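You operate a simulated robot arm through the tools that you are given. There is no shell and no other tool.

The job below is to be done with a simulated robot arm. You get a single attempt, and the scene is never put back.

JOB
Bring the sag gauge into its green band, then jog the belt once.
Fine: drive off while you turn the chain knob; clamp its lever again.

The check looks at the end state, three seconds after you hand in, the way a careful person would. Anything else that was tipped, shoved, dropped, spilled or broken makes it a failure.

ROBOT AND FRAMES
A 7-joint arm with a two-finger parallel gripper, fixed in place. Base frame: the origin is at the foot of the arm, x ahead of it, y to its left, z up. Readings come in mm, degrees, newtons and seconds.
With the tool pointing down near the work surface it reaches from about 420 to 900 mm from the base axis. Its first joint turns from -143.0 to 143.0 degrees. Payload 3 kg.
Tool frame: the origin (TCP) lies between the finger pads and is the grasp point; the fingertips stand 30 mm ahead of it; z points along the fingers, y is the line along which they close. The gripper opens to 94 mm. The fingers are 28 mm wide and 10 mm thick; the gripper's body (50 by 96 mm) begins 55 mm behind the TCP.
Orientation is told as [roll, pitch, yaw] about the base's x, y, z axes, in that order, counted from this pose: with the fingers straight down and closing along the base's y, the tool's x points along the base's -x, its y along +y and its z along -z.

CONTROLS
- The arm moves only by the tool jog_arm. Its argument "rows" is a list of rows, each a list of 2 entries, a list of its own where there are three numbers: the shift along the tool's x, y, z in units of 20 mm (1.0 is 20 mm), then the turn, a rotation vector about the tool's x, y, z in units of 6 degrees (1.0 is 6 degrees). In form: [[[x, y, z], [ax, ay, az]], ...]. A call has 1 to 20 rows; each row shifts and turns the commanded pose from where the row before left it, along the tool's axes as they then stand. "hand" is the finger opening in mm, from 0 to 94, set as the call begins (left out, the last holds). A call with a number of a shift or a turn outside -1 to 1 is refused whole. Each row takes 0.2 s and may step no farther than 50 mm and 8.6 degrees from the row before; otherwise, or with a gripper value out of range, the whole call is refused. A pose out of reach is approached as far as the arm can. The call stops where the force on the tool passes 90 N (or 10 N more than at its start, if that is more) or the arm is blocked; 0.2 s more then pass. Each finger travels about 72 mm/s and halts on what it meets, pressing with about 34 N; the grip force reading is that of the motor and also rises with nothing between the fingers. The clock runs only during rows and for 0.2 s after the last one: add rows that do not move to give the fingers time. It gives the time, the measured TCP pose, the force on the tool (base axes), the opening and the grip force at its end, in the units of the frame above (readings bear some noise), with the torque about the TCP (base axes, N m) and any sound that the robot's microphone picked up.
- Cameras (640 x 400 px; columns grow to the right, rows downward): "scene" is fixed at [218, -500.6, 1243]; the picture's right is [0.85, -0.53, 0.00], its down [-0.15, -0.24, -0.96] and it looks along [0.50, 0.82, -0.28] (base axes); focal length 313 px, centre (320, 200). "wrist" rides on the gripper at [76, 14, -102] in the tool frame; the picture's right is [-0.18, 0.98, 0.00], its down [-0.75, -0.14, -0.64] and it looks along [-0.63, -0.12, 0.77] (tool axes); focal length 243 px, centre (320, 200).
- grab_frame(camera): a new picture of that camera. The clock stands still meanwhile.
- point_at(camera, pixels): there is no depth. For up to 12 entries [column, row, z] of the newest picture of that camera ("zoom" is the newest enlarged one), the place [x, y] in the base frame at which the ray of that pixel passes the height z, good to about 2 mm. The clock stands still meanwhile.
- enlarge(camera, box): a new picture of the part [left, top, right, bottom] of that camera's present view, enlarged. The clock stands still meanwhile.
- job_done(): hands the job in; it is judged then, once.

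Leave the gripper open and the arm clear of the work at the hand-in unless told otherwise.

The tools are called after ">>>" as name(argument=value, ...) on one line, values as JSON. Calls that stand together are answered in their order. jog_arm: Moves the arm, as the interface text tells. Its arguments: {"type":"object","properties":{"rows":{"type":"array"},"hand":{"type":"number"}},"required":["rows"]} The other tools are called the same way: grab_frame (camera) takes a picture; point_at (camera, pixels) gives the place at which the rays of pixels pass given heights; enlarge (camera, box) takes an enlarged picture of a part of a camera's view; job_done () hands the job in.

At the start:

```text
t: 0.0
position: [337.7, 539.7, 956.6]
tool_rot: [0.0, 0.0, 0.0]
ft_force: [-0.4, 0.5, -0.4]
wrist_torque: [-0.03, 0.01, 0.0]
opening: 94.2
grip_force: 0.1
```

scene: 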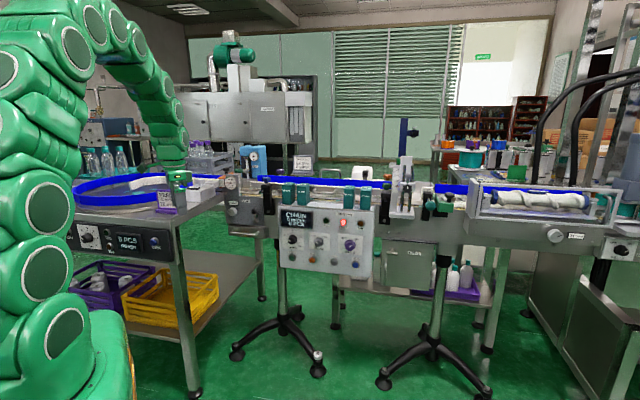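
wrist: 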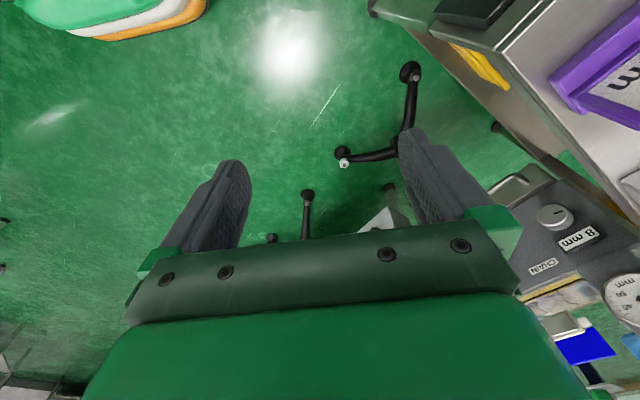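

I see a conveyor with a control box in the middle of the scene view (around 325,240). I'll take enlarged views to read the labels.

>>> enlarge(camera="scene", box=[260, 170, 400, 290])

>>> enlarge(camera="scene", box=[60, 140, 280, 280])

>>> enlarge(camera="scene", box=[380, 110, 640, 280])

>>> enlarge(camera="wrist", box=[480, 150, 640, 400])

```text
3.33 times, centred on (330, 230) of scene
```

zoom: 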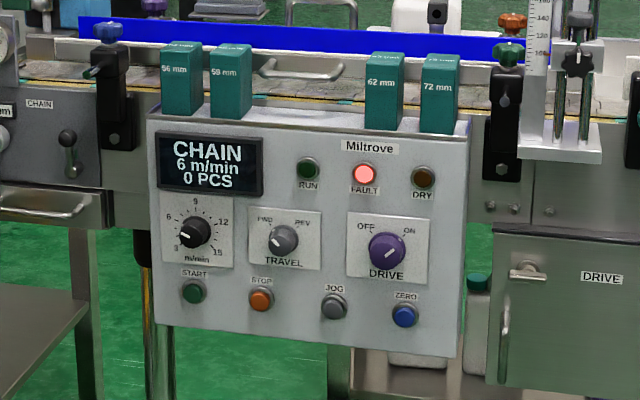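

```text
2.86 times, centred on (170, 210) of scene
```

zoom: 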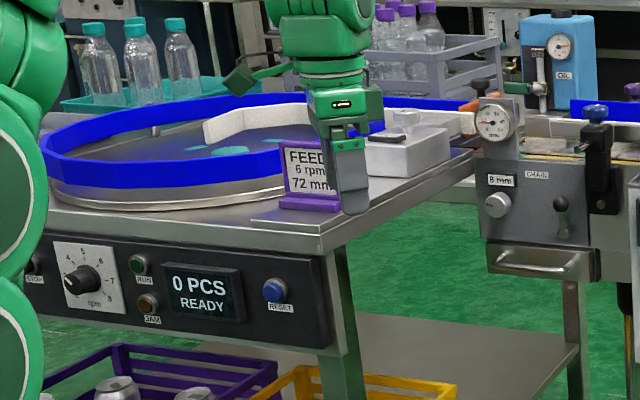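

```text
2.35 times, centred on (510, 195) of scene
```

zoom: 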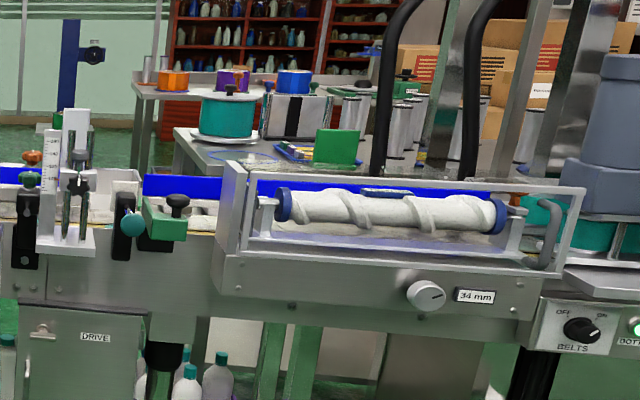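

```text
1.60 times, centred on (560, 275) of wrist
```

zoom: 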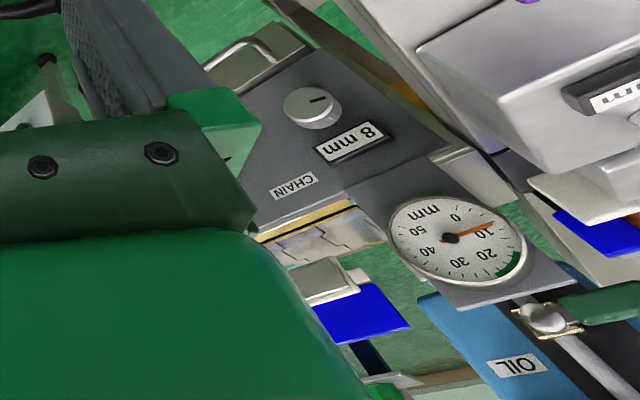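

The gauge needle sits near 8–10 and the green band near 20–27. The chain knob, the lever and the gauge are on the left unit. I'll zoom in on each control.

>>> enlarge(camera="scene", box=[215, 165, 285, 235])

>>> enlarge(camera="scene", box=[325, 225, 375, 275])

>>> enlarge(camera="scene", box=[280, 225, 330, 275])

>>> enlarge(camera="wrist", box=[530, 250, 640, 330])

```text
5.71 times, centred on (250, 200) of scene
```

zoom: 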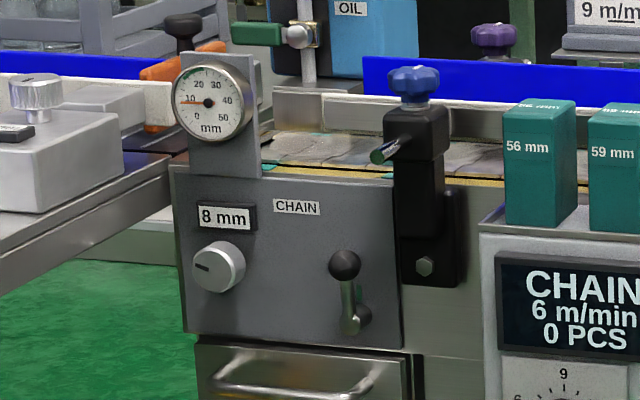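

```text
8.00 times, centred on (350, 250) of scene
```

zoom: 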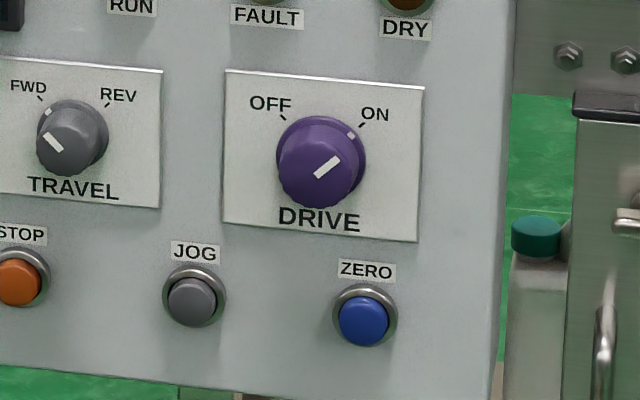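

```text
8.00 times, centred on (305, 250) of scene
```

zoom: 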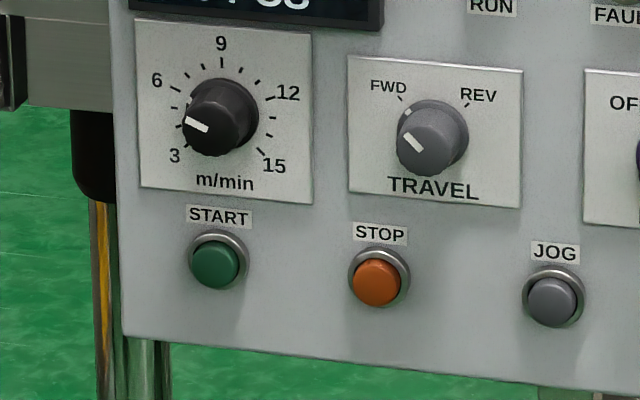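

```text
5.00 times, centred on (585, 290) of wrist
```

zoom: 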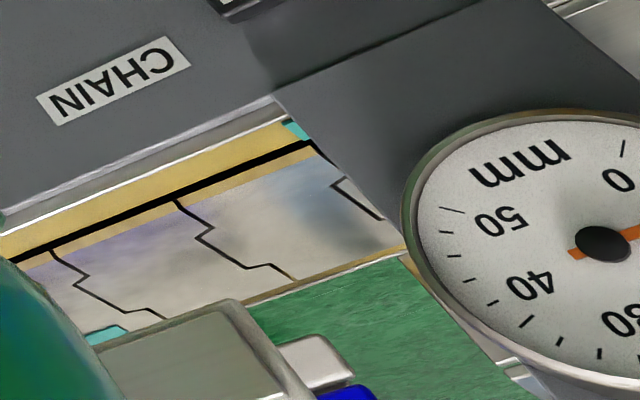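

I'll use point_at on the horizontal edges of the control box and the CHAIN plate to find which way the line faces.

>>> grab_frame(camera="scene")

>>> enlarge(camera="scene", box=[220, 170, 380, 280])

>>> point_at(camera="scene", pixels=[[280.75, 266.6, 700], [370.5, 277.1, 700], [279, 205.4, 800], [372.6, 211.1, 800], [232, 211.4, 790], [245.8, 201, 830], [256, 220.7, 780], [250.6, 210.8, 790]])

>>> enlarge(camera="wrist", box=[500, 130, 700, 330])

```text
taken
```

scene: 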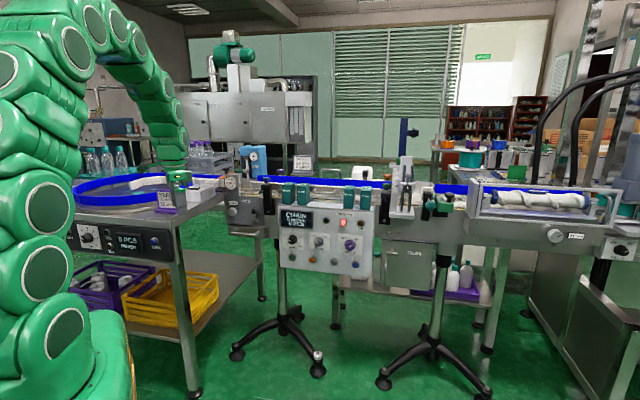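

```text
3.64 times, centred on (300, 225) of scene
```

zoom: 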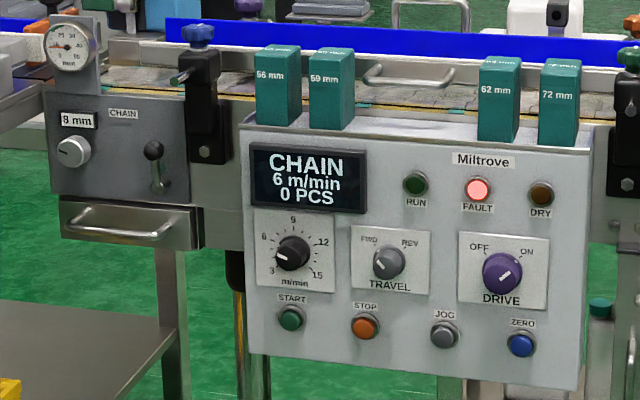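

```text
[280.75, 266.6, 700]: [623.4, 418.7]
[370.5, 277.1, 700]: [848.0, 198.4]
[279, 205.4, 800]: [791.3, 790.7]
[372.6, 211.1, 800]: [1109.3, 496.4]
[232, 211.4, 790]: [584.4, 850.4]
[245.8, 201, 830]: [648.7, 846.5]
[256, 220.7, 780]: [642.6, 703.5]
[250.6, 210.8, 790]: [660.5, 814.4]
```

```text
refused: 700 is not a number from 0 to 640
```

The line faces the robot at about 45° (inward normal ≈ (0.70, 0.71)). Next I'll check the feed table's right edge near the chain knob and the TCP's neighbourhood.

>>> enlarge(camera="scene", box=[150, 160, 270, 260])

>>> enlarge(camera="wrist", box=[360, 0, 640, 260])

>>> point_at(camera="scene", pixels=[[194, 207.9, 830], [224, 194.7, 830], [230.2, 183, 870], [178, 227, 830]])

```text
4.00 times, centred on (210, 210) of scene
```

zoom: 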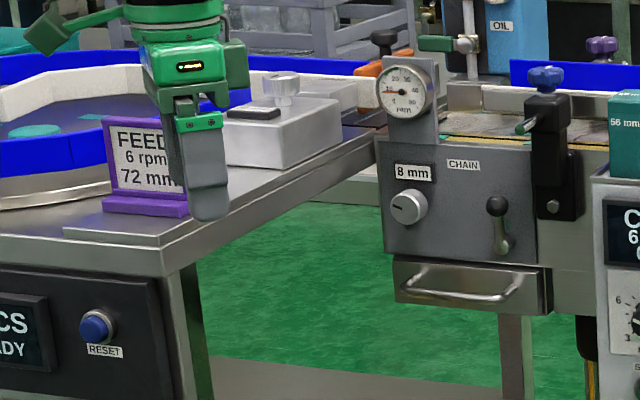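

```text
1.54 times, centred on (500, 130) of wrist
```

zoom: 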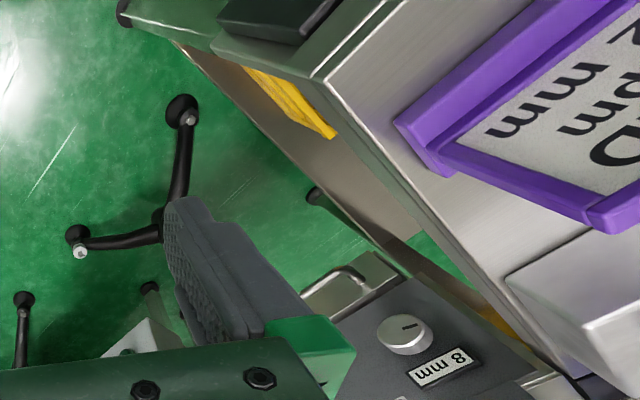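

```text
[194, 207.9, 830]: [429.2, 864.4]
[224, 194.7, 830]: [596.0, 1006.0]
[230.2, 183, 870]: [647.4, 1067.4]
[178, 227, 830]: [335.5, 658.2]
```

I'll move the tool away from the table to the open area in front of the control box, staying high, then look again.

>>> jog_arm(rows=[[[-0.96, -0.4, 0], [0, 0, 0]], [[-0.96, -0.4, 0], [0, 0, 0]], [[-0.96, -0.4, 0], [0, 0, 0]], [[-0.96, -0.4, 0], [0, 0, 0]], [[-0.96, -0.4, 0], [0, 0, 0]], [[-0.96, -0.4, 0], [0, 0, 0]], [[-0.96, -0.4, 0], [0, 0, 0]], [[-0.96, -0.4, 0], [0, 0, 0]], [[-0.96, -0.4, 0], [0, 0, 0]], [[-0.96, -0.4, 0], [0, 0, 0]], [[0, 0, 0], [0, 0, -1]], [[0, 0, 0], [0, 0, -1]], [[0, 0, 0], [0, 0, -1]], [[0, 0, 0], [0, 0, -1]], [[0, 0, 0], [0, 0, -1]], [[0, 0, 0], [0, 0, -1]], [[0, 0, 0], [0, 0, -1]], [[0, 0, 0], [0, 0, -0.5]]])

>>> grab_frame(camera="wrist")

>>> grab_frame(camera="scene")

```text
t: 3.8
position: [529.5, 460.0, 956.8]
tool_rot: [0.0, 0.0, 45.2]
ft_force: [0.3, 0.7, 0.1]
wrist_torque: [-0.01, -0.01, -0.01]
opening: 94.0
grip_force: 0.1
```

```text
taken
```

wrist: 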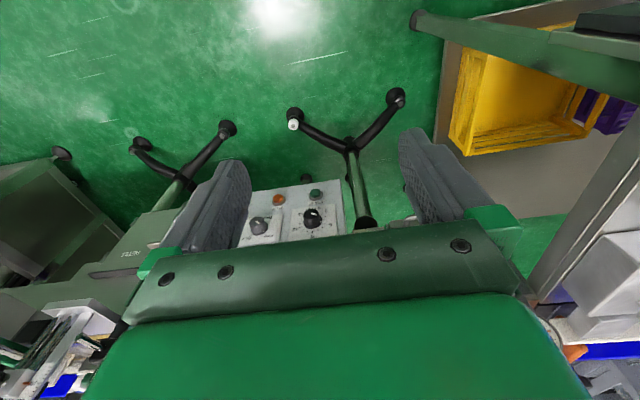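

```text
taken
```

scene: 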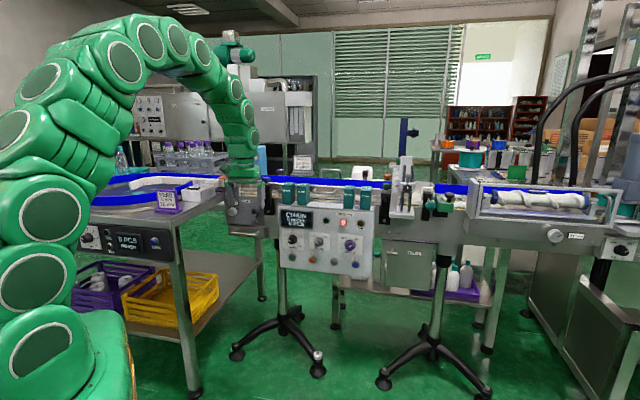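

Now I'll pitch the tool up in place so the fingers point at the panel, 45° first.

>>> jog_arm(rows=[[[0, 0, 0], [0, -1, 0]], [[0, 0, 0], [0, -1, 0]], [[0, 0, 0], [0, -1, 0]], [[0, 0, 0], [0, -1, 0]], [[0, 0, 0], [0, -1, 0]], [[0, 0, 0], [0, -1, 0]], [[0, 0, 0], [0, -1, 0]], [[0, 0, 0], [0, -0.5, 0]]])

>>> grab_frame(camera="wrist")

>>> grab_frame(camera="scene")

```text
t: 5.6
position: [529.8, 459.1, 957.1]
tool_rot: [-0.1, -44.9, 45.0]
ft_force: [-0.3, 0.5, -0.1]
wrist_torque: [0.02, 0.01, 0.0]
opening: 93.9
grip_force: 0.1
```

```text
taken
```

wrist: 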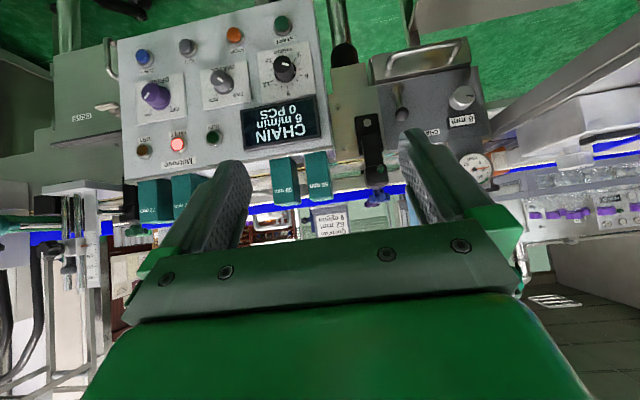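

```text
taken
```

scene: 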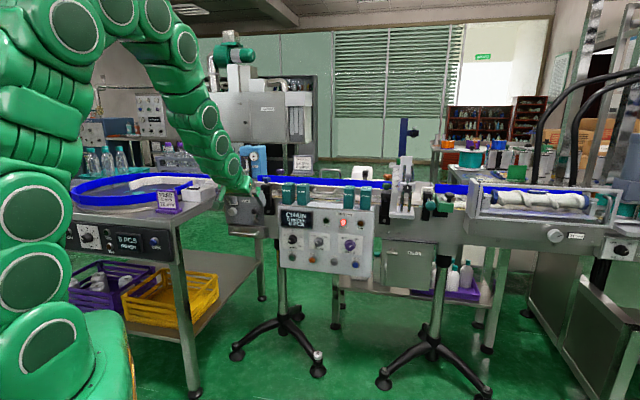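

Very good view. I'll enlarge both cameras on the panel and the chain unit to triangulate the controls.

>>> enlarge(camera="wrist", box=[100, 0, 360, 200])

>>> enlarge(camera="wrist", box=[360, 30, 520, 200])

>>> enlarge(camera="wrist", box=[440, 140, 510, 190])

```text
2.00 times, centred on (230, 100) of wrist
```

zoom: 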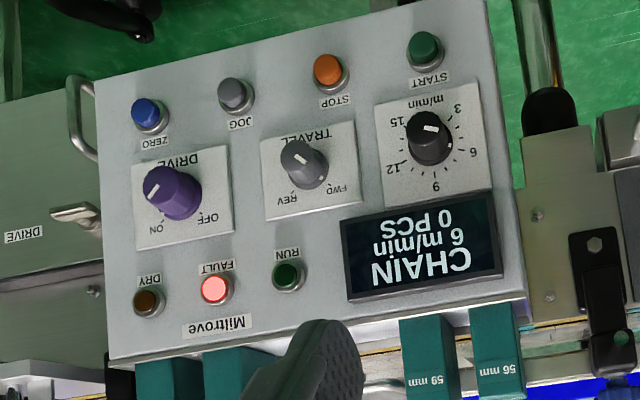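

```text
2.35 times, centred on (440, 115) of wrist
```

zoom: 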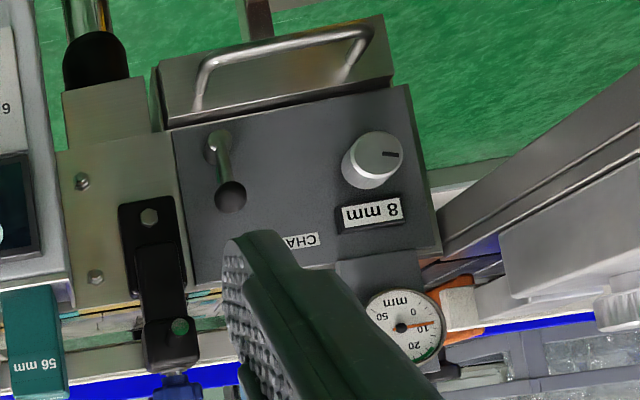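

```text
8.00 times, centred on (475, 165) of wrist
```

zoom: 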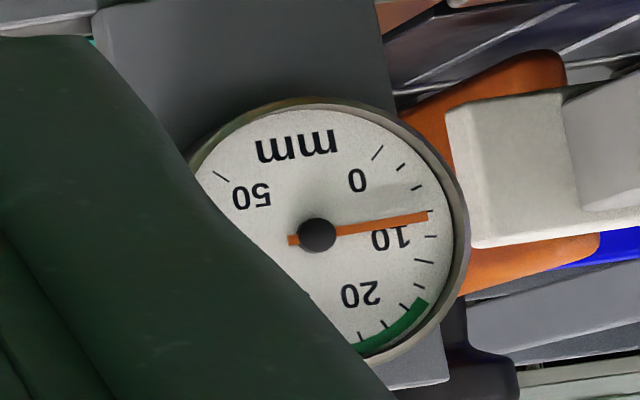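

I'll cast rays from both cameras for the buttons, lamps, knob, and lever.

>>> point_at(camera="scene", pixels=[[292, 250.5, 600], [292, 250.5, 800], [355.2, 264.6, 600], [355.2, 264.6, 800], [325.8, 220.6, 600], [325.8, 220.6, 800], [360.7, 223.5, 600], [360.7, 223.5, 800], [232, 211.4, 600], [232, 211.4, 800], [250.6, 210.8, 600], [250.6, 210.8, 800]])

>>> point_at(camera="wrist", pixels=[[282, 23.5, 600], [282, 23.5, 800], [143, 55, 600], [143, 55, 800], [213, 137.5, 600], [213, 137.5, 800], [143.5, 150.5, 600], [143.5, 150.5, 800], [462.5, 97, 600], [462.5, 97, 800], [402, 113, 600], [402, 113, 800]])

```text
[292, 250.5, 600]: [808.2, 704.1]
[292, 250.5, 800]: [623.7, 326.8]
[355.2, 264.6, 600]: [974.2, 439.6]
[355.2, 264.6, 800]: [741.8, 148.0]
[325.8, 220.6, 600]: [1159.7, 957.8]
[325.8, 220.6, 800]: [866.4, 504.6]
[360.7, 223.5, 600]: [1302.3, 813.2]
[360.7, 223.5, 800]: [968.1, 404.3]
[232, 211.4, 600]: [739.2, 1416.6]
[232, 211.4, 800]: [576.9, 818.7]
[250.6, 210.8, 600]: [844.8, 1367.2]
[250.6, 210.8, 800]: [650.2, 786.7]
```

```text
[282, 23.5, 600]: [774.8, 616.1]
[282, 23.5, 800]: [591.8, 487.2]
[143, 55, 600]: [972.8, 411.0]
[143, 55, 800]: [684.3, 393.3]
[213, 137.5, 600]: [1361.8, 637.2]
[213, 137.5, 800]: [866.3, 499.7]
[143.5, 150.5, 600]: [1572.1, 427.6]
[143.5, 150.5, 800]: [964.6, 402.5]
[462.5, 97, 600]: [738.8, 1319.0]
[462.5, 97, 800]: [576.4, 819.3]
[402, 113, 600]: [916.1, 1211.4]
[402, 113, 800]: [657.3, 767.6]
```

The drive panel is vertical at x+y≈1368 and at 45°. I'll zoom in on the chain unit in both cameras to pin the lever and the knob.

>>> enlarge(camera="scene", box=[220, 190, 270, 235])

>>> enlarge(camera="wrist", box=[380, 70, 490, 140])

```text
8.89 times, centred on (245, 212) of scene
```

zoom: 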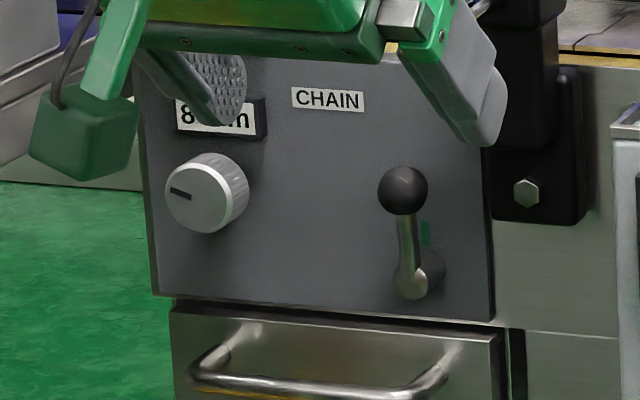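

```text
5.71 times, centred on (435, 105) of wrist
```

zoom: 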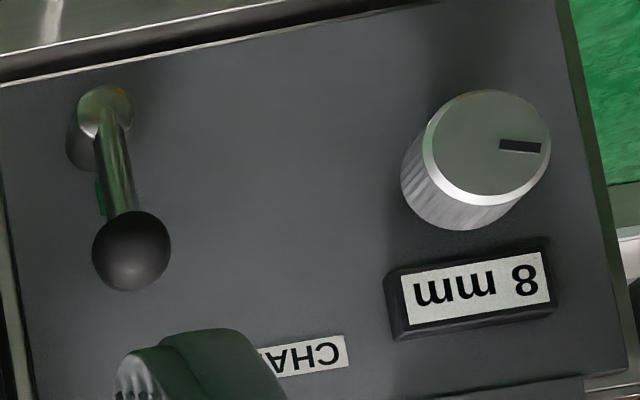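

>>> point_at(camera="scene", pixels=[[230.8, 211.7, 750], [230.8, 211.7, 850], [254.3, 210.9, 750], [254.3, 210.9, 850], [255.35, 221.8, 750], [255.35, 221.8, 850], [241.7, 200.5, 750], [241.7, 200.5, 850], [256.8, 215.7, 750], [256.8, 215.7, 850], [226.7, 222.7, 750], [264.5, 225.7, 750]])

>>> point_at(camera="wrist", pixels=[[464.4, 95, 750], [464.4, 95, 850], [401.9, 113.8, 750], [401.9, 113.8, 850], [397.2, 88.9, 750], [397.2, 88.9, 850], [439.6, 131.4, 750], [439.6, 131.4, 850], [396.5, 104.5, 750], [396.5, 104.5, 850], [477.4, 66.1, 750], [377, 86, 750]])

```text
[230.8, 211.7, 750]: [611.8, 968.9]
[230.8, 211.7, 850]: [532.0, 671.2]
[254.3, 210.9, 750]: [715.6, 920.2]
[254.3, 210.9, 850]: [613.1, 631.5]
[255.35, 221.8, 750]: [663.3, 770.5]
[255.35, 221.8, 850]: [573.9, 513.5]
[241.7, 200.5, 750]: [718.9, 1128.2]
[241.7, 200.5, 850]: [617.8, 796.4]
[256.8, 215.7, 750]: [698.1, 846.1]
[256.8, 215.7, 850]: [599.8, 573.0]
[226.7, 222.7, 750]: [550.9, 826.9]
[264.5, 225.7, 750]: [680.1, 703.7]
```

```text
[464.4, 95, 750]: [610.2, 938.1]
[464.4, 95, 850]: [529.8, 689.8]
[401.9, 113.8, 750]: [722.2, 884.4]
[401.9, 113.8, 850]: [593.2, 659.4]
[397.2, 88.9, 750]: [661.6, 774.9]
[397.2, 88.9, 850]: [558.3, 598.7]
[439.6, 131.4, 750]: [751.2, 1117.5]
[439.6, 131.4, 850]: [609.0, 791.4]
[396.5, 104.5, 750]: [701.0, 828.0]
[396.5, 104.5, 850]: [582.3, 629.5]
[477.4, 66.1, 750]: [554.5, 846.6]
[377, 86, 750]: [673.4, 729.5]
```

Depth is ill-conditioned with these two views. I'll move the tool to the right and down in free space for a wider baseline, then look again.

>>> jog_arm(rows=[[[0.53, -1, 0.53], [0, 0, 0]], [[0.53, -1, 0.53], [0, 0, 0]], [[0.53, -1, 0.53], [0, 0, 0]], [[0.53, -1, 0.53], [0, 0, 0]], [[0.53, -1, 0.53], [0, 0, 0]], [[0.53, -1, 0.53], [0, 0, 0]], [[0.53, -1, 0.53], [0, 0, 0]], [[0.53, -1, 0.53], [0, 0, 0]], [[0.53, -1, 0.53], [0, 0, 0]], [[0.53, -1, 0.53], [0, 0, 0]]])

>>> grab_frame(camera="wrist")

>>> enlarge(camera="wrist", box=[480, 70, 640, 170])

```text
t: 7.8
position: [671.1, 319.4, 805.6]
tool_rot: [0.0, -45.0, 45.0]
ft_force: [0.7, -0.4, 0.9]
wrist_torque: [-0.02, -0.04, 0.0]
opening: 93.8
grip_force: 0.0
```

```text
taken
```

wrist: 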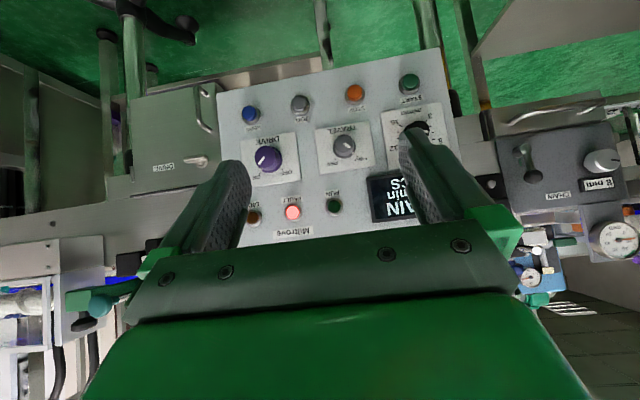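

```text
4.00 times, centred on (560, 120) of wrist
```

zoom: 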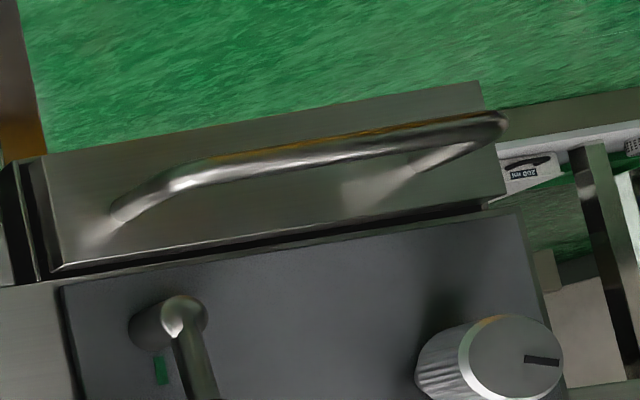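

>>> enlarge(camera="wrist", box=[500, 110, 640, 230])

>>> enlarge(camera="wrist", box=[230, 60, 440, 240])

```text
3.33 times, centred on (570, 170) of wrist
```

zoom: 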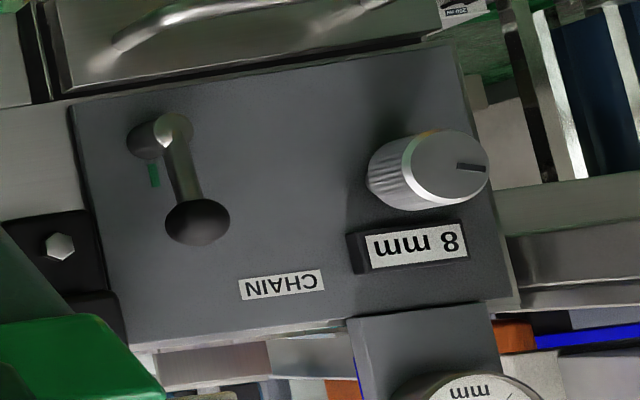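

```text
2.22 times, centred on (335, 150) of wrist
```

zoom: 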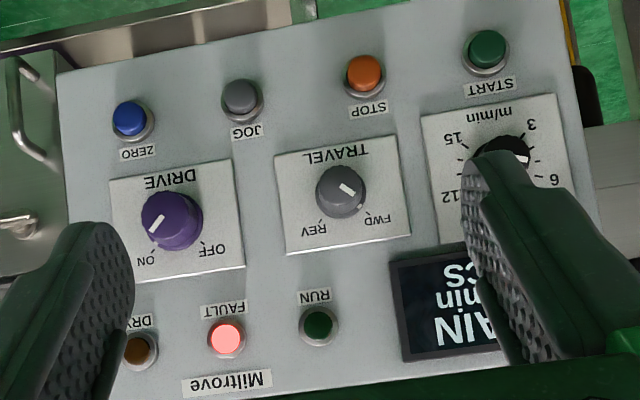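

>>> point_at(camera="wrist", pixels=[[607.8, 160.4, 700], [607.8, 160.4, 750], [533.4, 176.6, 700], [533.4, 176.6, 750], [525.6, 149.3, 700], [525.6, 149.3, 750], [571.2, 194.9, 820], [571.2, 194.9, 840], [520.2, 162.8, 700], [520.2, 162.8, 750], [495, 141.5, 700], [610.5, 124.4, 700]])

>>> point_at(camera="wrist", pixels=[[298.5, 103.6, 600], [298.5, 103.6, 640], [271.1, 160.4, 680], [271.1, 160.4, 720], [409.7, 81.6, 600], [409.7, 81.6, 640], [249.5, 112.7, 600], [249.5, 112.7, 640], [292.7, 211.7, 780], [292.7, 211.7, 800], [334.6, 205.8, 780], [334.6, 205.8, 800]])

>>> point_at(camera="scene", pixels=[[292, 257.4, 600], [292, 257.4, 640], [334.3, 261.8, 600], [334.3, 261.8, 640], [350.3, 244.5, 680], [350.3, 244.5, 720], [343.4, 221.7, 780], [343.4, 221.7, 800], [355.2, 264.6, 620], [264.5, 225.7, 700], [226.7, 222.7, 700]])

```text
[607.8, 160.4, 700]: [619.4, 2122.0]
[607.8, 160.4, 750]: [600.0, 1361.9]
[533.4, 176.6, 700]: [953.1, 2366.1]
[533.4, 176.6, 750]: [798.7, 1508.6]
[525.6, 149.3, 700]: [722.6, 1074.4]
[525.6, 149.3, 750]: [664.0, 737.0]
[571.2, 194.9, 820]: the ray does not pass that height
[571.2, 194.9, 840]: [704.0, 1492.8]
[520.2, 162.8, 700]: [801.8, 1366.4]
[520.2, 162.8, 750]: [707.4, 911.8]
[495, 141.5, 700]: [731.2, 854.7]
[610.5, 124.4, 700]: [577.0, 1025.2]
```

```text
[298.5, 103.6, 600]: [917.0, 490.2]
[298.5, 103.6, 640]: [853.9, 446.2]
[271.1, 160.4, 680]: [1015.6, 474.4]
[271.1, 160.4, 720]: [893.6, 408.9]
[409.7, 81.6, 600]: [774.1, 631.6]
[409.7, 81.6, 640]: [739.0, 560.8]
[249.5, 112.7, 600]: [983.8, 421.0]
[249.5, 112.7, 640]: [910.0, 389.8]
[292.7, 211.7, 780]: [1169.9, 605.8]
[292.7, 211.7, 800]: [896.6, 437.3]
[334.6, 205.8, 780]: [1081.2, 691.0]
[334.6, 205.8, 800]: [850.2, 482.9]
```

```text
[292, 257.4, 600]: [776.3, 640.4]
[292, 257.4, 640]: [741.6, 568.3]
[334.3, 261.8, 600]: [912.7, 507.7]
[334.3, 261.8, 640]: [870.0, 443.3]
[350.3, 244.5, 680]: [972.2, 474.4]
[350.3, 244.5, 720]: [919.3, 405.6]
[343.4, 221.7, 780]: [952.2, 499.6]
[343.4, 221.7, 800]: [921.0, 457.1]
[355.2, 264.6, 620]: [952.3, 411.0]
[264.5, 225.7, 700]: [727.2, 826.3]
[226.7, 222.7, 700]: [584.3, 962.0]
```

Triangulation now agrees. The chain knob face is at ≈(587,873,782), the lever ball at (672,801,791), and the lever hub at (672,791,742). The DRIVE knob is at ≈(939,432,705) and JOG at ≈(888,470,621). I'll level the tool so it points horizontally at the panel.

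>>> jog_arm(rows=[[[0, 0, 0], [0, -1, 0]], [[0, 0, 0], [0, -1, 0]], [[0, 0, 0], [0, -1, 0]], [[0, 0, 0], [0, -1, 0]], [[0, 0, 0], [0, -1, 0]], [[0, 0, 0], [0, -1, 0]], [[0, 0, 0], [0, -1, 0]], [[0, 0, 0], [0, -0.5, 0]]])

>>> grab_frame(camera="wrist")

>>> grab_frame(camera="scene")

```text
t: 9.6
position: [671.8, 317.4, 805.9]
tool_rot: [-174.0, -90.0, -140.8]
ft_force: [0.1, 0.2, 0.9]
wrist_torque: [0.0, -0.01, -0.01]
opening: 94.2
grip_force: 0.0
```

```text
taken
```

wrist: 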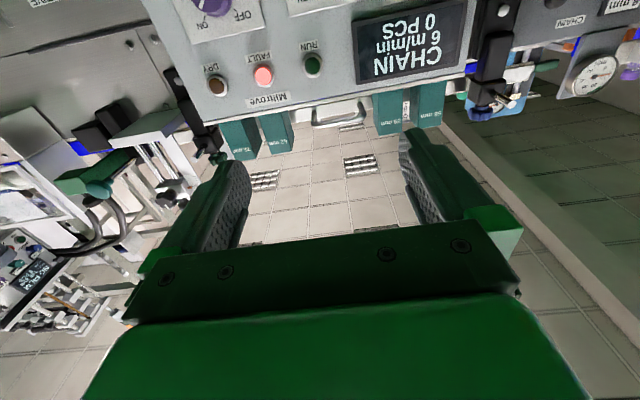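

```text
taken
```

scene: 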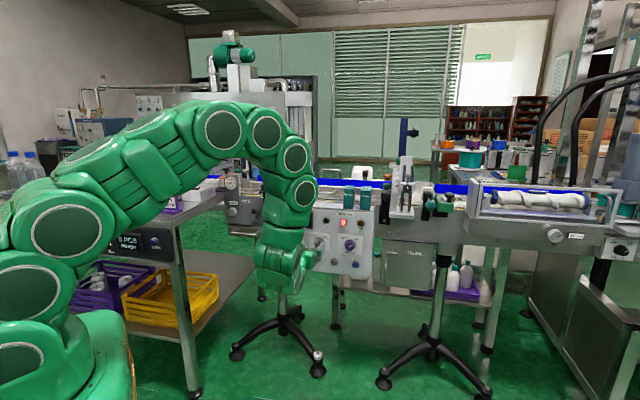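

The tool is level. I'll move in front of the DRIVE knob, staying about 120 mm back from the knob, and roll +45°.

>>> jog_arm(rows=[[[0.841, -0.9075, 0], [0, 0, 0]], [[0.841, -0.9075, 0], [0, 0, 0]], [[0.841, -0.9075, 0], [0, 0, 0]], [[0.841, -0.9075, 0], [0, 0, 0]], [[0.841, -0.9075, 0], [0, 0, 0]], [[0.841, -0.9075, 0], [0, 0, 0]], [[0, 0, 1], [0, 0, 0]], [[0, 0, 1], [0, 0, 0]], [[0, 0, 1], [0, 0, 0]], [[0, 0, 1], [0, 0, 0]], [[0, 0, 0], [0, 0, 1]], [[0, 0, 0], [0, 0, 1]], [[0, 0, 0], [0, 0, 1]], [[0, 0, 0], [0, 0, 1]], [[0, 0, 0], [0, 0, 1]], [[0, 0, 0], [0, 0, 1]], [[0, 0, 0], [0, 0, 1]], [[0, 0, 0], [0, 0, 0.5]]])

>>> grab_frame(camera="wrist")

>>> grab_frame(camera="scene")

```text
t: 13.4
position: [806.1, 297.3, 706.1]
tool_rot: [90.0, -44.9, -45.0]
ft_force: [0.4, 0.7, 1.0]
wrist_torque: [0.0, 0.0, 0.0]
opening: 93.8
grip_force: 0.1
```

```text
taken
```

wrist: 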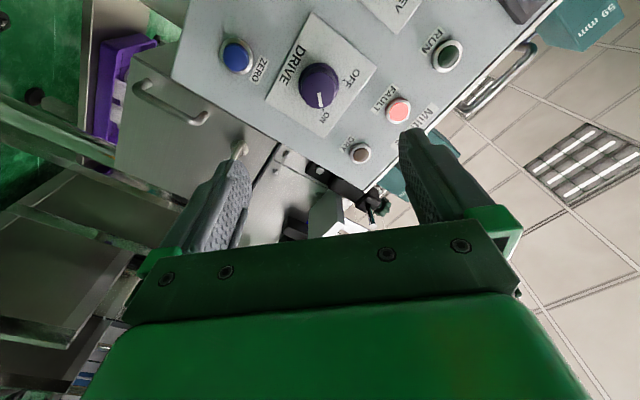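

```text
taken
```

scene: 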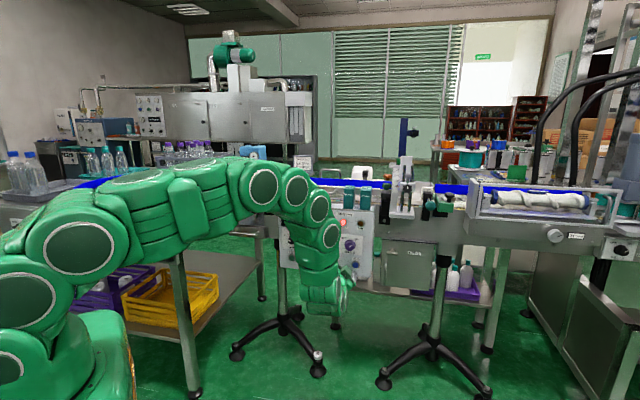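

The DRIVE knob looks centred on the tool axis (column 320, row ~90). I'll zoom in to confirm.

>>> enlarge(camera="wrist", box=[260, 40, 380, 140])

```text
4.00 times, centred on (320, 90) of wrist
```

zoom: 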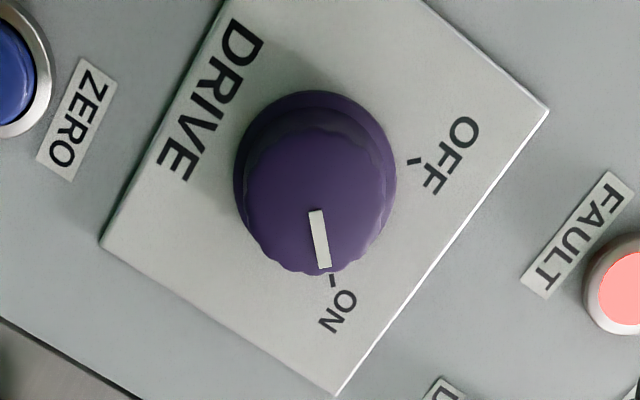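

The knob's axis is about 5 mm toward +tool x of my axis. I'll shift that much and advance 120 mm so the fingertips sit just around the knob front.

>>> jog_arm(rows=[[[0.25, -0.05, 0], [0, 0, 0]], [[0, 0, 1], [0, 0, 0]], [[0, 0, 1], [0, 0, 0]], [[0, 0, 1], [0, 0, 0]], [[0, 0, 1], [0, 0, 0]], [[0, 0, 1], [0, 0, 0]], [[0, 0, 1], [0, 0, 0]]])

>>> enlarge(camera="wrist", box=[200, 40, 440, 190])

>>> enlarge(camera="scene", box=[300, 200, 400, 290])

```text
t: 15.0
position: [888.6, 385.5, 701.6]
tool_rot: [90.2, -45.0, -45.1]
ft_force: [-1.1, -0.6, -0.5]
wrist_torque: [0.0, 0.03, -0.01]
opening: 93.8
grip_force: 0.0
```

```text
2.67 times, centred on (320, 115) of wrist
```

zoom: 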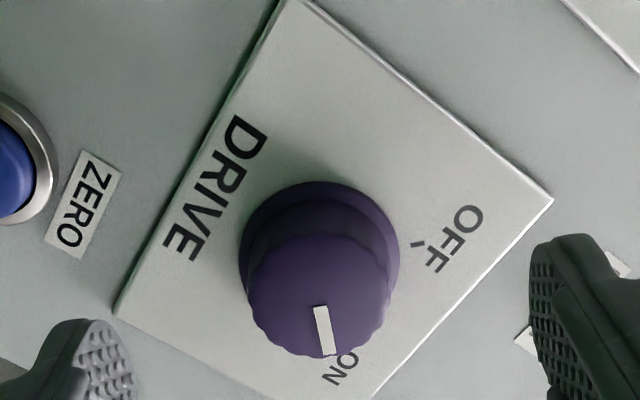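

```text
4.44 times, centred on (350, 245) of scene
```

zoom: 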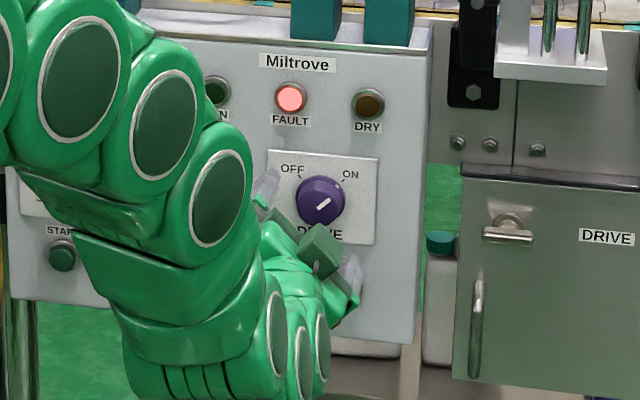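

The knob face is at about d=939 and the skirt at 965. I'll advance 29 mm more, then close on the knob.

>>> jog_arm(rows=[[[0, 0, 0.75], [0, 0, 0]], [[0, 0, 0.7], [0, 0, 0]]])

>>> jog_arm(hand=30, rows=[[[0, 0, 0], [0, 0, 0]], [[0, 0, 0], [0, 0, 0]], [[0, 0, 0], [0, 0, 0]], [[0, 0, 0], [0, 0, 0]]])

>>> enlarge(camera="wrist", box=[200, 60, 440, 210])

```text
t: 15.6
position: [908.4, 406.2, 699.4]
tool_rot: [89.9, -45.1, -44.9]
ft_force: [-0.5, 0.2, 0.9]
wrist_torque: [0.02, 0.02, 0.06]
opening: 94.0
grip_force: 0.1
```

```text
t: 16.6
position: [907.1, 405.5, 699.3]
tool_rot: [89.9, -45.0, -44.9]
ft_force: [12.2, 2.9, -7.8]
wrist_torque: [-0.09, 0.21, 0.16]
opening: 39.5
grip_force: 44.9
```

```text
2.67 times, centred on (320, 135) of wrist
```

zoom: 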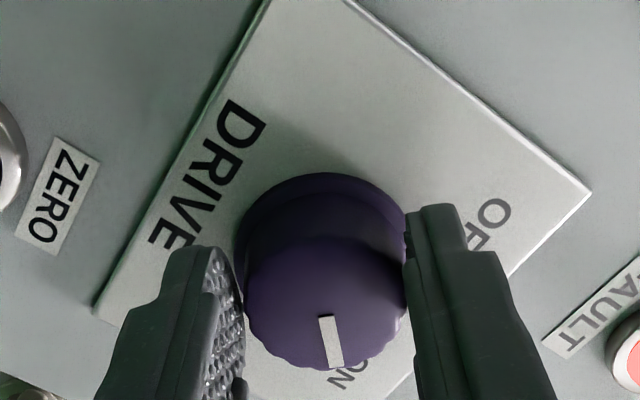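

Gripped at 39.5 mm. Now I'll turn counter-clockwise toward OFF in steps.

>>> jog_arm(rows=[[[0, -0.05, 0], [0, 0, 0]], [[0, 0, 0], [0, 0, -1]], [[0, 0, 0], [0, 0, -1]], [[0, 0, 0], [0, 0, -1]], [[0, 0, 0], [0, 0, -1]], [[0, 0, 0], [0, 0, -1]]])

>>> enlarge(camera="wrist", box=[200, 60, 440, 210])

>>> enlarge(camera="scene", box=[300, 200, 400, 290])

```text
t: 18.0
position: [910.2, 402.7, 701.0]
tool_rot: [89.8, -75.0, -45.0]
ft_force: [29.1, -6.6, -25.8]
wrist_torque: [-0.72, 0.94, 0.0]
opening: 39.5
grip_force: 44.8
```

```text
2.67 times, centred on (320, 135) of wrist
```

zoom: 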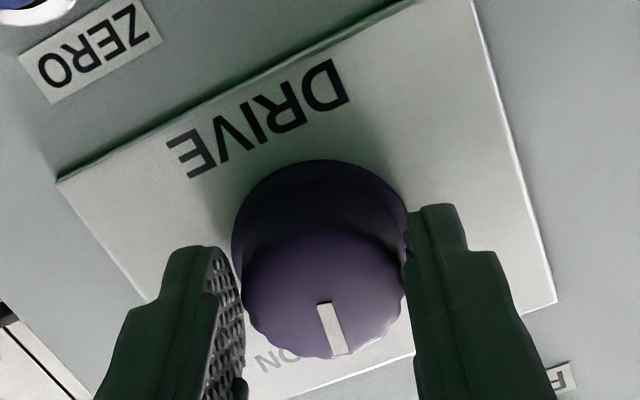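

```text
4.44 times, centred on (350, 245) of scene
```

zoom: 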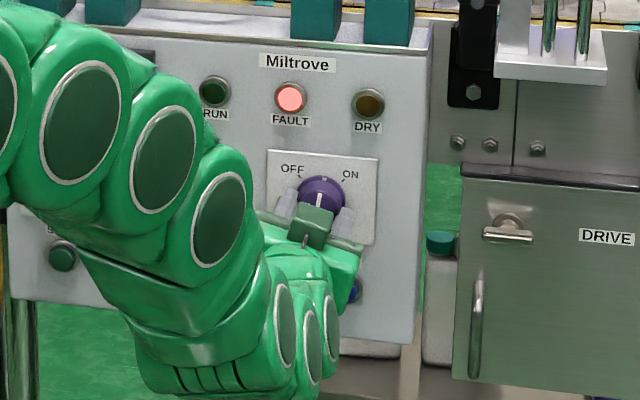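

The knob follows, but there's side load. I'll test a small relieving shift toward the pull direction.

>>> jog_arm(rows=[[[0.06, -0.12, 0], [0, 0, 0]], [[0, 0, 0], [0, 0, 0]]])

```text
t: 18.6
position: [910.9, 403.5, 701.4]
tool_rot: [90.5, -75.0, -45.5]
ft_force: [-21.4, -33.5, 5.1]
wrist_torque: [0.29, -0.24, -0.58]
opening: 39.4
grip_force: 44.9
```

>>> jog_arm(rows=[[[0, 0, -0.03], [0, 0, 0]], [[0, 0, 0], [0, 0, 0]]])

```text
t: 19.2
position: [910.0, 404.2, 699.7]
tool_rot: [90.5, -75.0, -45.6]
ft_force: [31.2, -4.1, 1.3]
wrist_torque: [-0.31, 0.46, -0.35]
opening: 39.2
grip_force: 45.4
```

The contact is stiff (tenths of a mm matter), and loads are modest. I'll continue turning in smaller batches.

>>> jog_arm(rows=[[[0, -0.02, 0], [0, 0, -0.5]], [[0, 0, 0], [0, 0, -0.5]], [[0, 0, 0], [0, 0, -0.5]], [[0, 0, 0], [0, 0, -0.5]], [[0, 0, 0], [0, 0, -0.5]], [[0, 0, 0], [0, 0, -0.5]]])

>>> jog_arm(rows=[[[0, 0, 0], [0, 0, -0.5]], [[0, 0, 0], [0, 0, -0.5]], [[0, 0, 0], [0, 0, -0.5]], [[0, 0, 0], [0, 0, -0.5]]])

>>> enlarge(camera="scene", box=[300, 200, 400, 290])

```text
t: 20.6
position: [911.1, 401.4, 700.1]
tool_rot: [-92.3, -86.9, 137.1]
ft_force: [29.7, -5.8, 14.9]
wrist_torque: [0.17, -0.08, -0.35]
opening: 39.6
grip_force: 44.9
```

```text
t: 21.6
position: [912.5, 401.0, 698.1]
tool_rot: [-90.3, -75.0, 135.3]
ft_force: [16.7, -14.0, 22.9]
wrist_torque: [0.83, -0.72, -0.12]
opening: 39.2
grip_force: 44.6
```

```text
4.44 times, centred on (350, 245) of scene
```

zoom: 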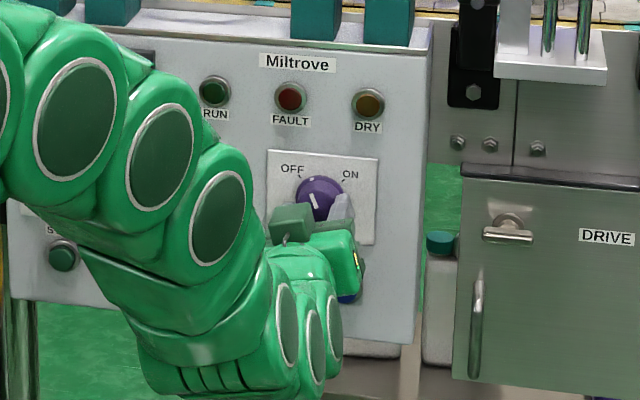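

The FAULT lamp went dark, so the drive has switched off past the middle. I'll finish the turn to the OFF mark, about 30° more.

>>> jog_arm(rows=[[[0, 0, 0], [0, 0, -0.5]], [[0, 0, 0], [0, 0, -0.5]], [[0, 0, 0], [0, 0, -0.5]], [[0, 0, 0], [0, 0, -0.5]], [[0, 0, 0], [0, 0, -0.5]], [[0, 0, 0], [0, 0, -0.5]], [[0, 0, 0], [0, 0, -0.5]], [[0, 0, 0], [0, 0, -0.5]]])

>>> enlarge(camera="scene", box=[325, 225, 375, 275])

>>> enlarge(camera="wrist", box=[200, 60, 440, 210])

```text
t: 23.4
position: [913.4, 399.5, 701.4]
tool_rot: [-90.1, -51.0, 135.0]
ft_force: [4.2, -45.7, 40.6]
wrist_torque: [1.67, -0.91, -0.73]
opening: 39.3
grip_force: 45.0
```

```text
8.00 times, centred on (350, 250) of scene
```

zoom: 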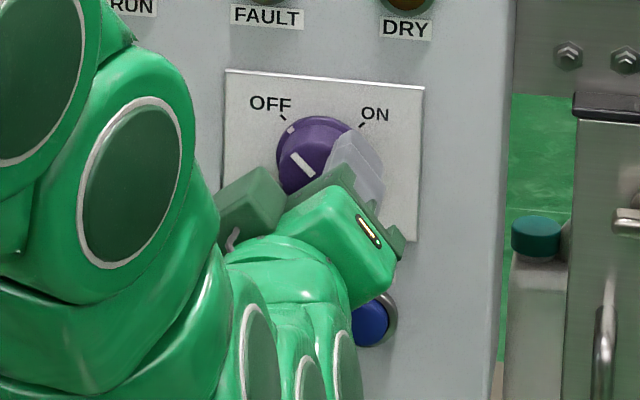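

```text
2.67 times, centred on (320, 135) of wrist
```

zoom: 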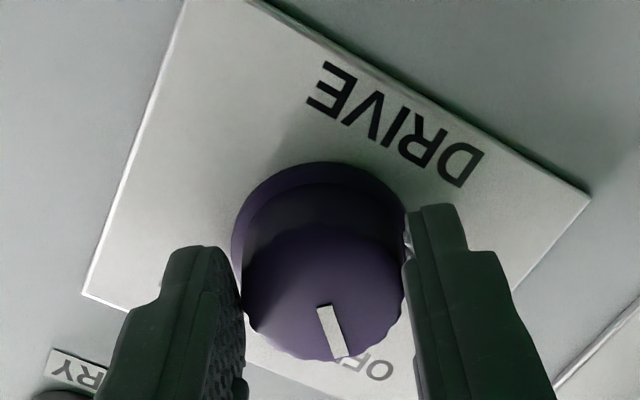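

Nearly at OFF. One small extra turn, then release and check.

>>> jog_arm(rows=[[[0, -0.02, 0], [0, 0, -0.5]], [[0, 0, 0], [0, 0, -0.3]]])

>>> jog_arm(hand=94, rows=[[[0, 0, 0], [0, 0, 0]], [[0, 0, 0], [0, 0, 0]], [[0, 0, 0], [0, 0, 0]], [[0, 0, 0], [0, 0, 0]]])

>>> enlarge(camera="scene", box=[325, 225, 375, 275])

>>> enlarge(camera="wrist", box=[200, 60, 440, 210])

```text
t: 24.0
position: [910.0, 402.3, 699.5]
tool_rot: [-89.8, -46.1, 134.9]
ft_force: [20.4, -20.6, 10.1]
wrist_torque: [0.53, 0.09, -0.94]
opening: 46.5
grip_force: 13.5
```

```text
t: 25.0
position: [911.1, 401.7, 699.1]
tool_rot: [-90.1, -46.2, 134.9]
ft_force: [-0.2, 0.4, -0.2]
wrist_torque: [0.0, -0.03, 0.02]
opening: 94.3
grip_force: 0.1
```

```text
8.00 times, centred on (350, 250) of scene
```

zoom: 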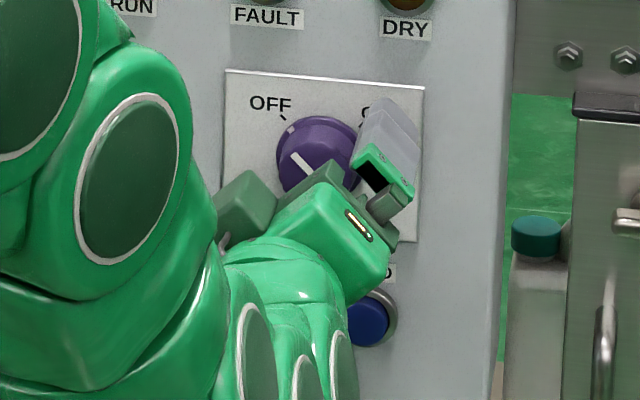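

```text
2.67 times, centred on (320, 135) of wrist
```

zoom: 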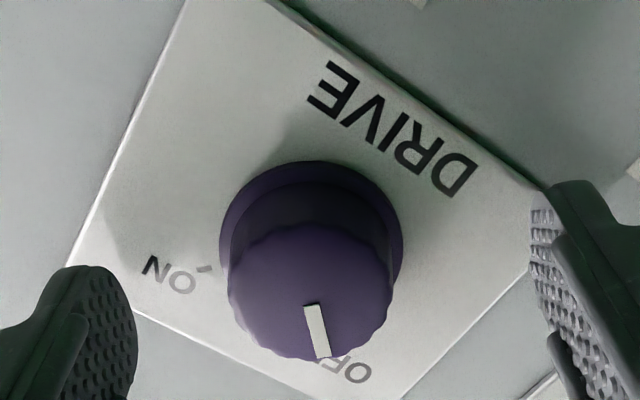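

DRIVE is at OFF. I'll back straight out 140 mm and level the roll.

>>> jog_arm(rows=[[[0, 0, -1], [0, 0, 0]], [[0, 0, -1], [0, 0, 0]], [[0, 0, -1], [0, 0, 0]], [[0, 0, -1], [0, 0, 0]], [[0, 0, -1], [0, 0, 0]], [[0, 0, -1], [0, 0, 0]], [[0, 0, -1], [0, 0, 0]], [[0, 0, 0], [0, 0, 1]], [[0, 0, 0], [0, 0, 1]], [[0, 0, 0], [0, 0, 1]], [[0, 0, 0], [0, 0, 1]], [[0, 0, 0], [0, 0, 1]], [[0, 0, 0], [0, 0, 1]], [[0, 0, 0], [0, 0, 1]], [[0, 0, 0], [0, 0, 0.3]]])

>>> enlarge(camera="scene", box=[280, 195, 380, 280])

>>> grab_frame(camera="scene")

>>> point_at(camera="scene", pixels=[[171.25, 219, 820], [171.25, 219, 850], [223.75, 193.75, 820], [223.75, 193.75, 850], [171.25, 228, 820]])

```text
t: 28.2
position: [812.6, 302.9, 698.6]
tool_rot: [90.3, -90.0, -45.3]
ft_force: [-0.9, 0.1, 0.1]
wrist_torque: [-0.01, 0.0, -0.02]
opening: 94.0
grip_force: 0.0
```

```text
4.71 times, centred on (330, 238) of scene
```

zoom: 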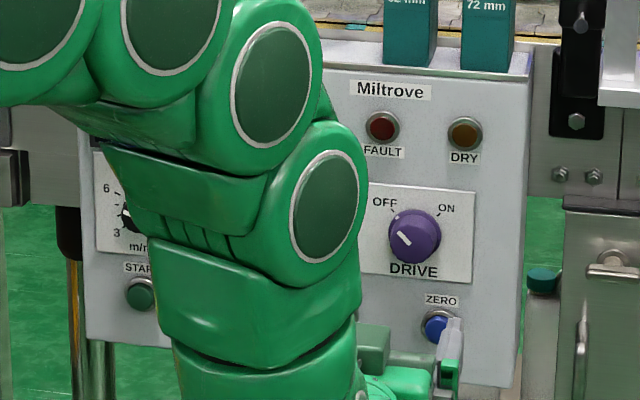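

```text
taken
```

scene: 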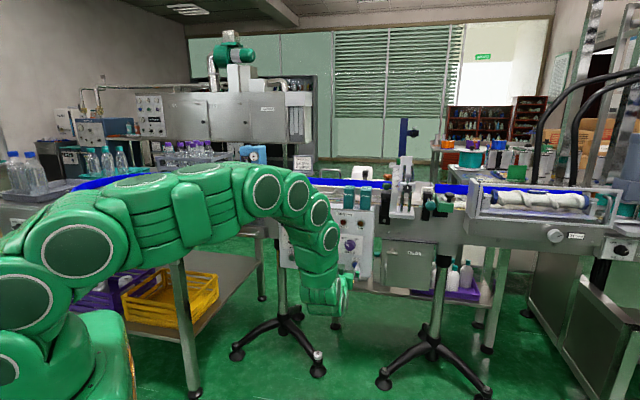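

```text
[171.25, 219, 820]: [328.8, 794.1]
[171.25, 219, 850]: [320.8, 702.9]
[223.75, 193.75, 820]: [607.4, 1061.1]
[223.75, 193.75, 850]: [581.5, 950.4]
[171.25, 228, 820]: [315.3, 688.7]
```

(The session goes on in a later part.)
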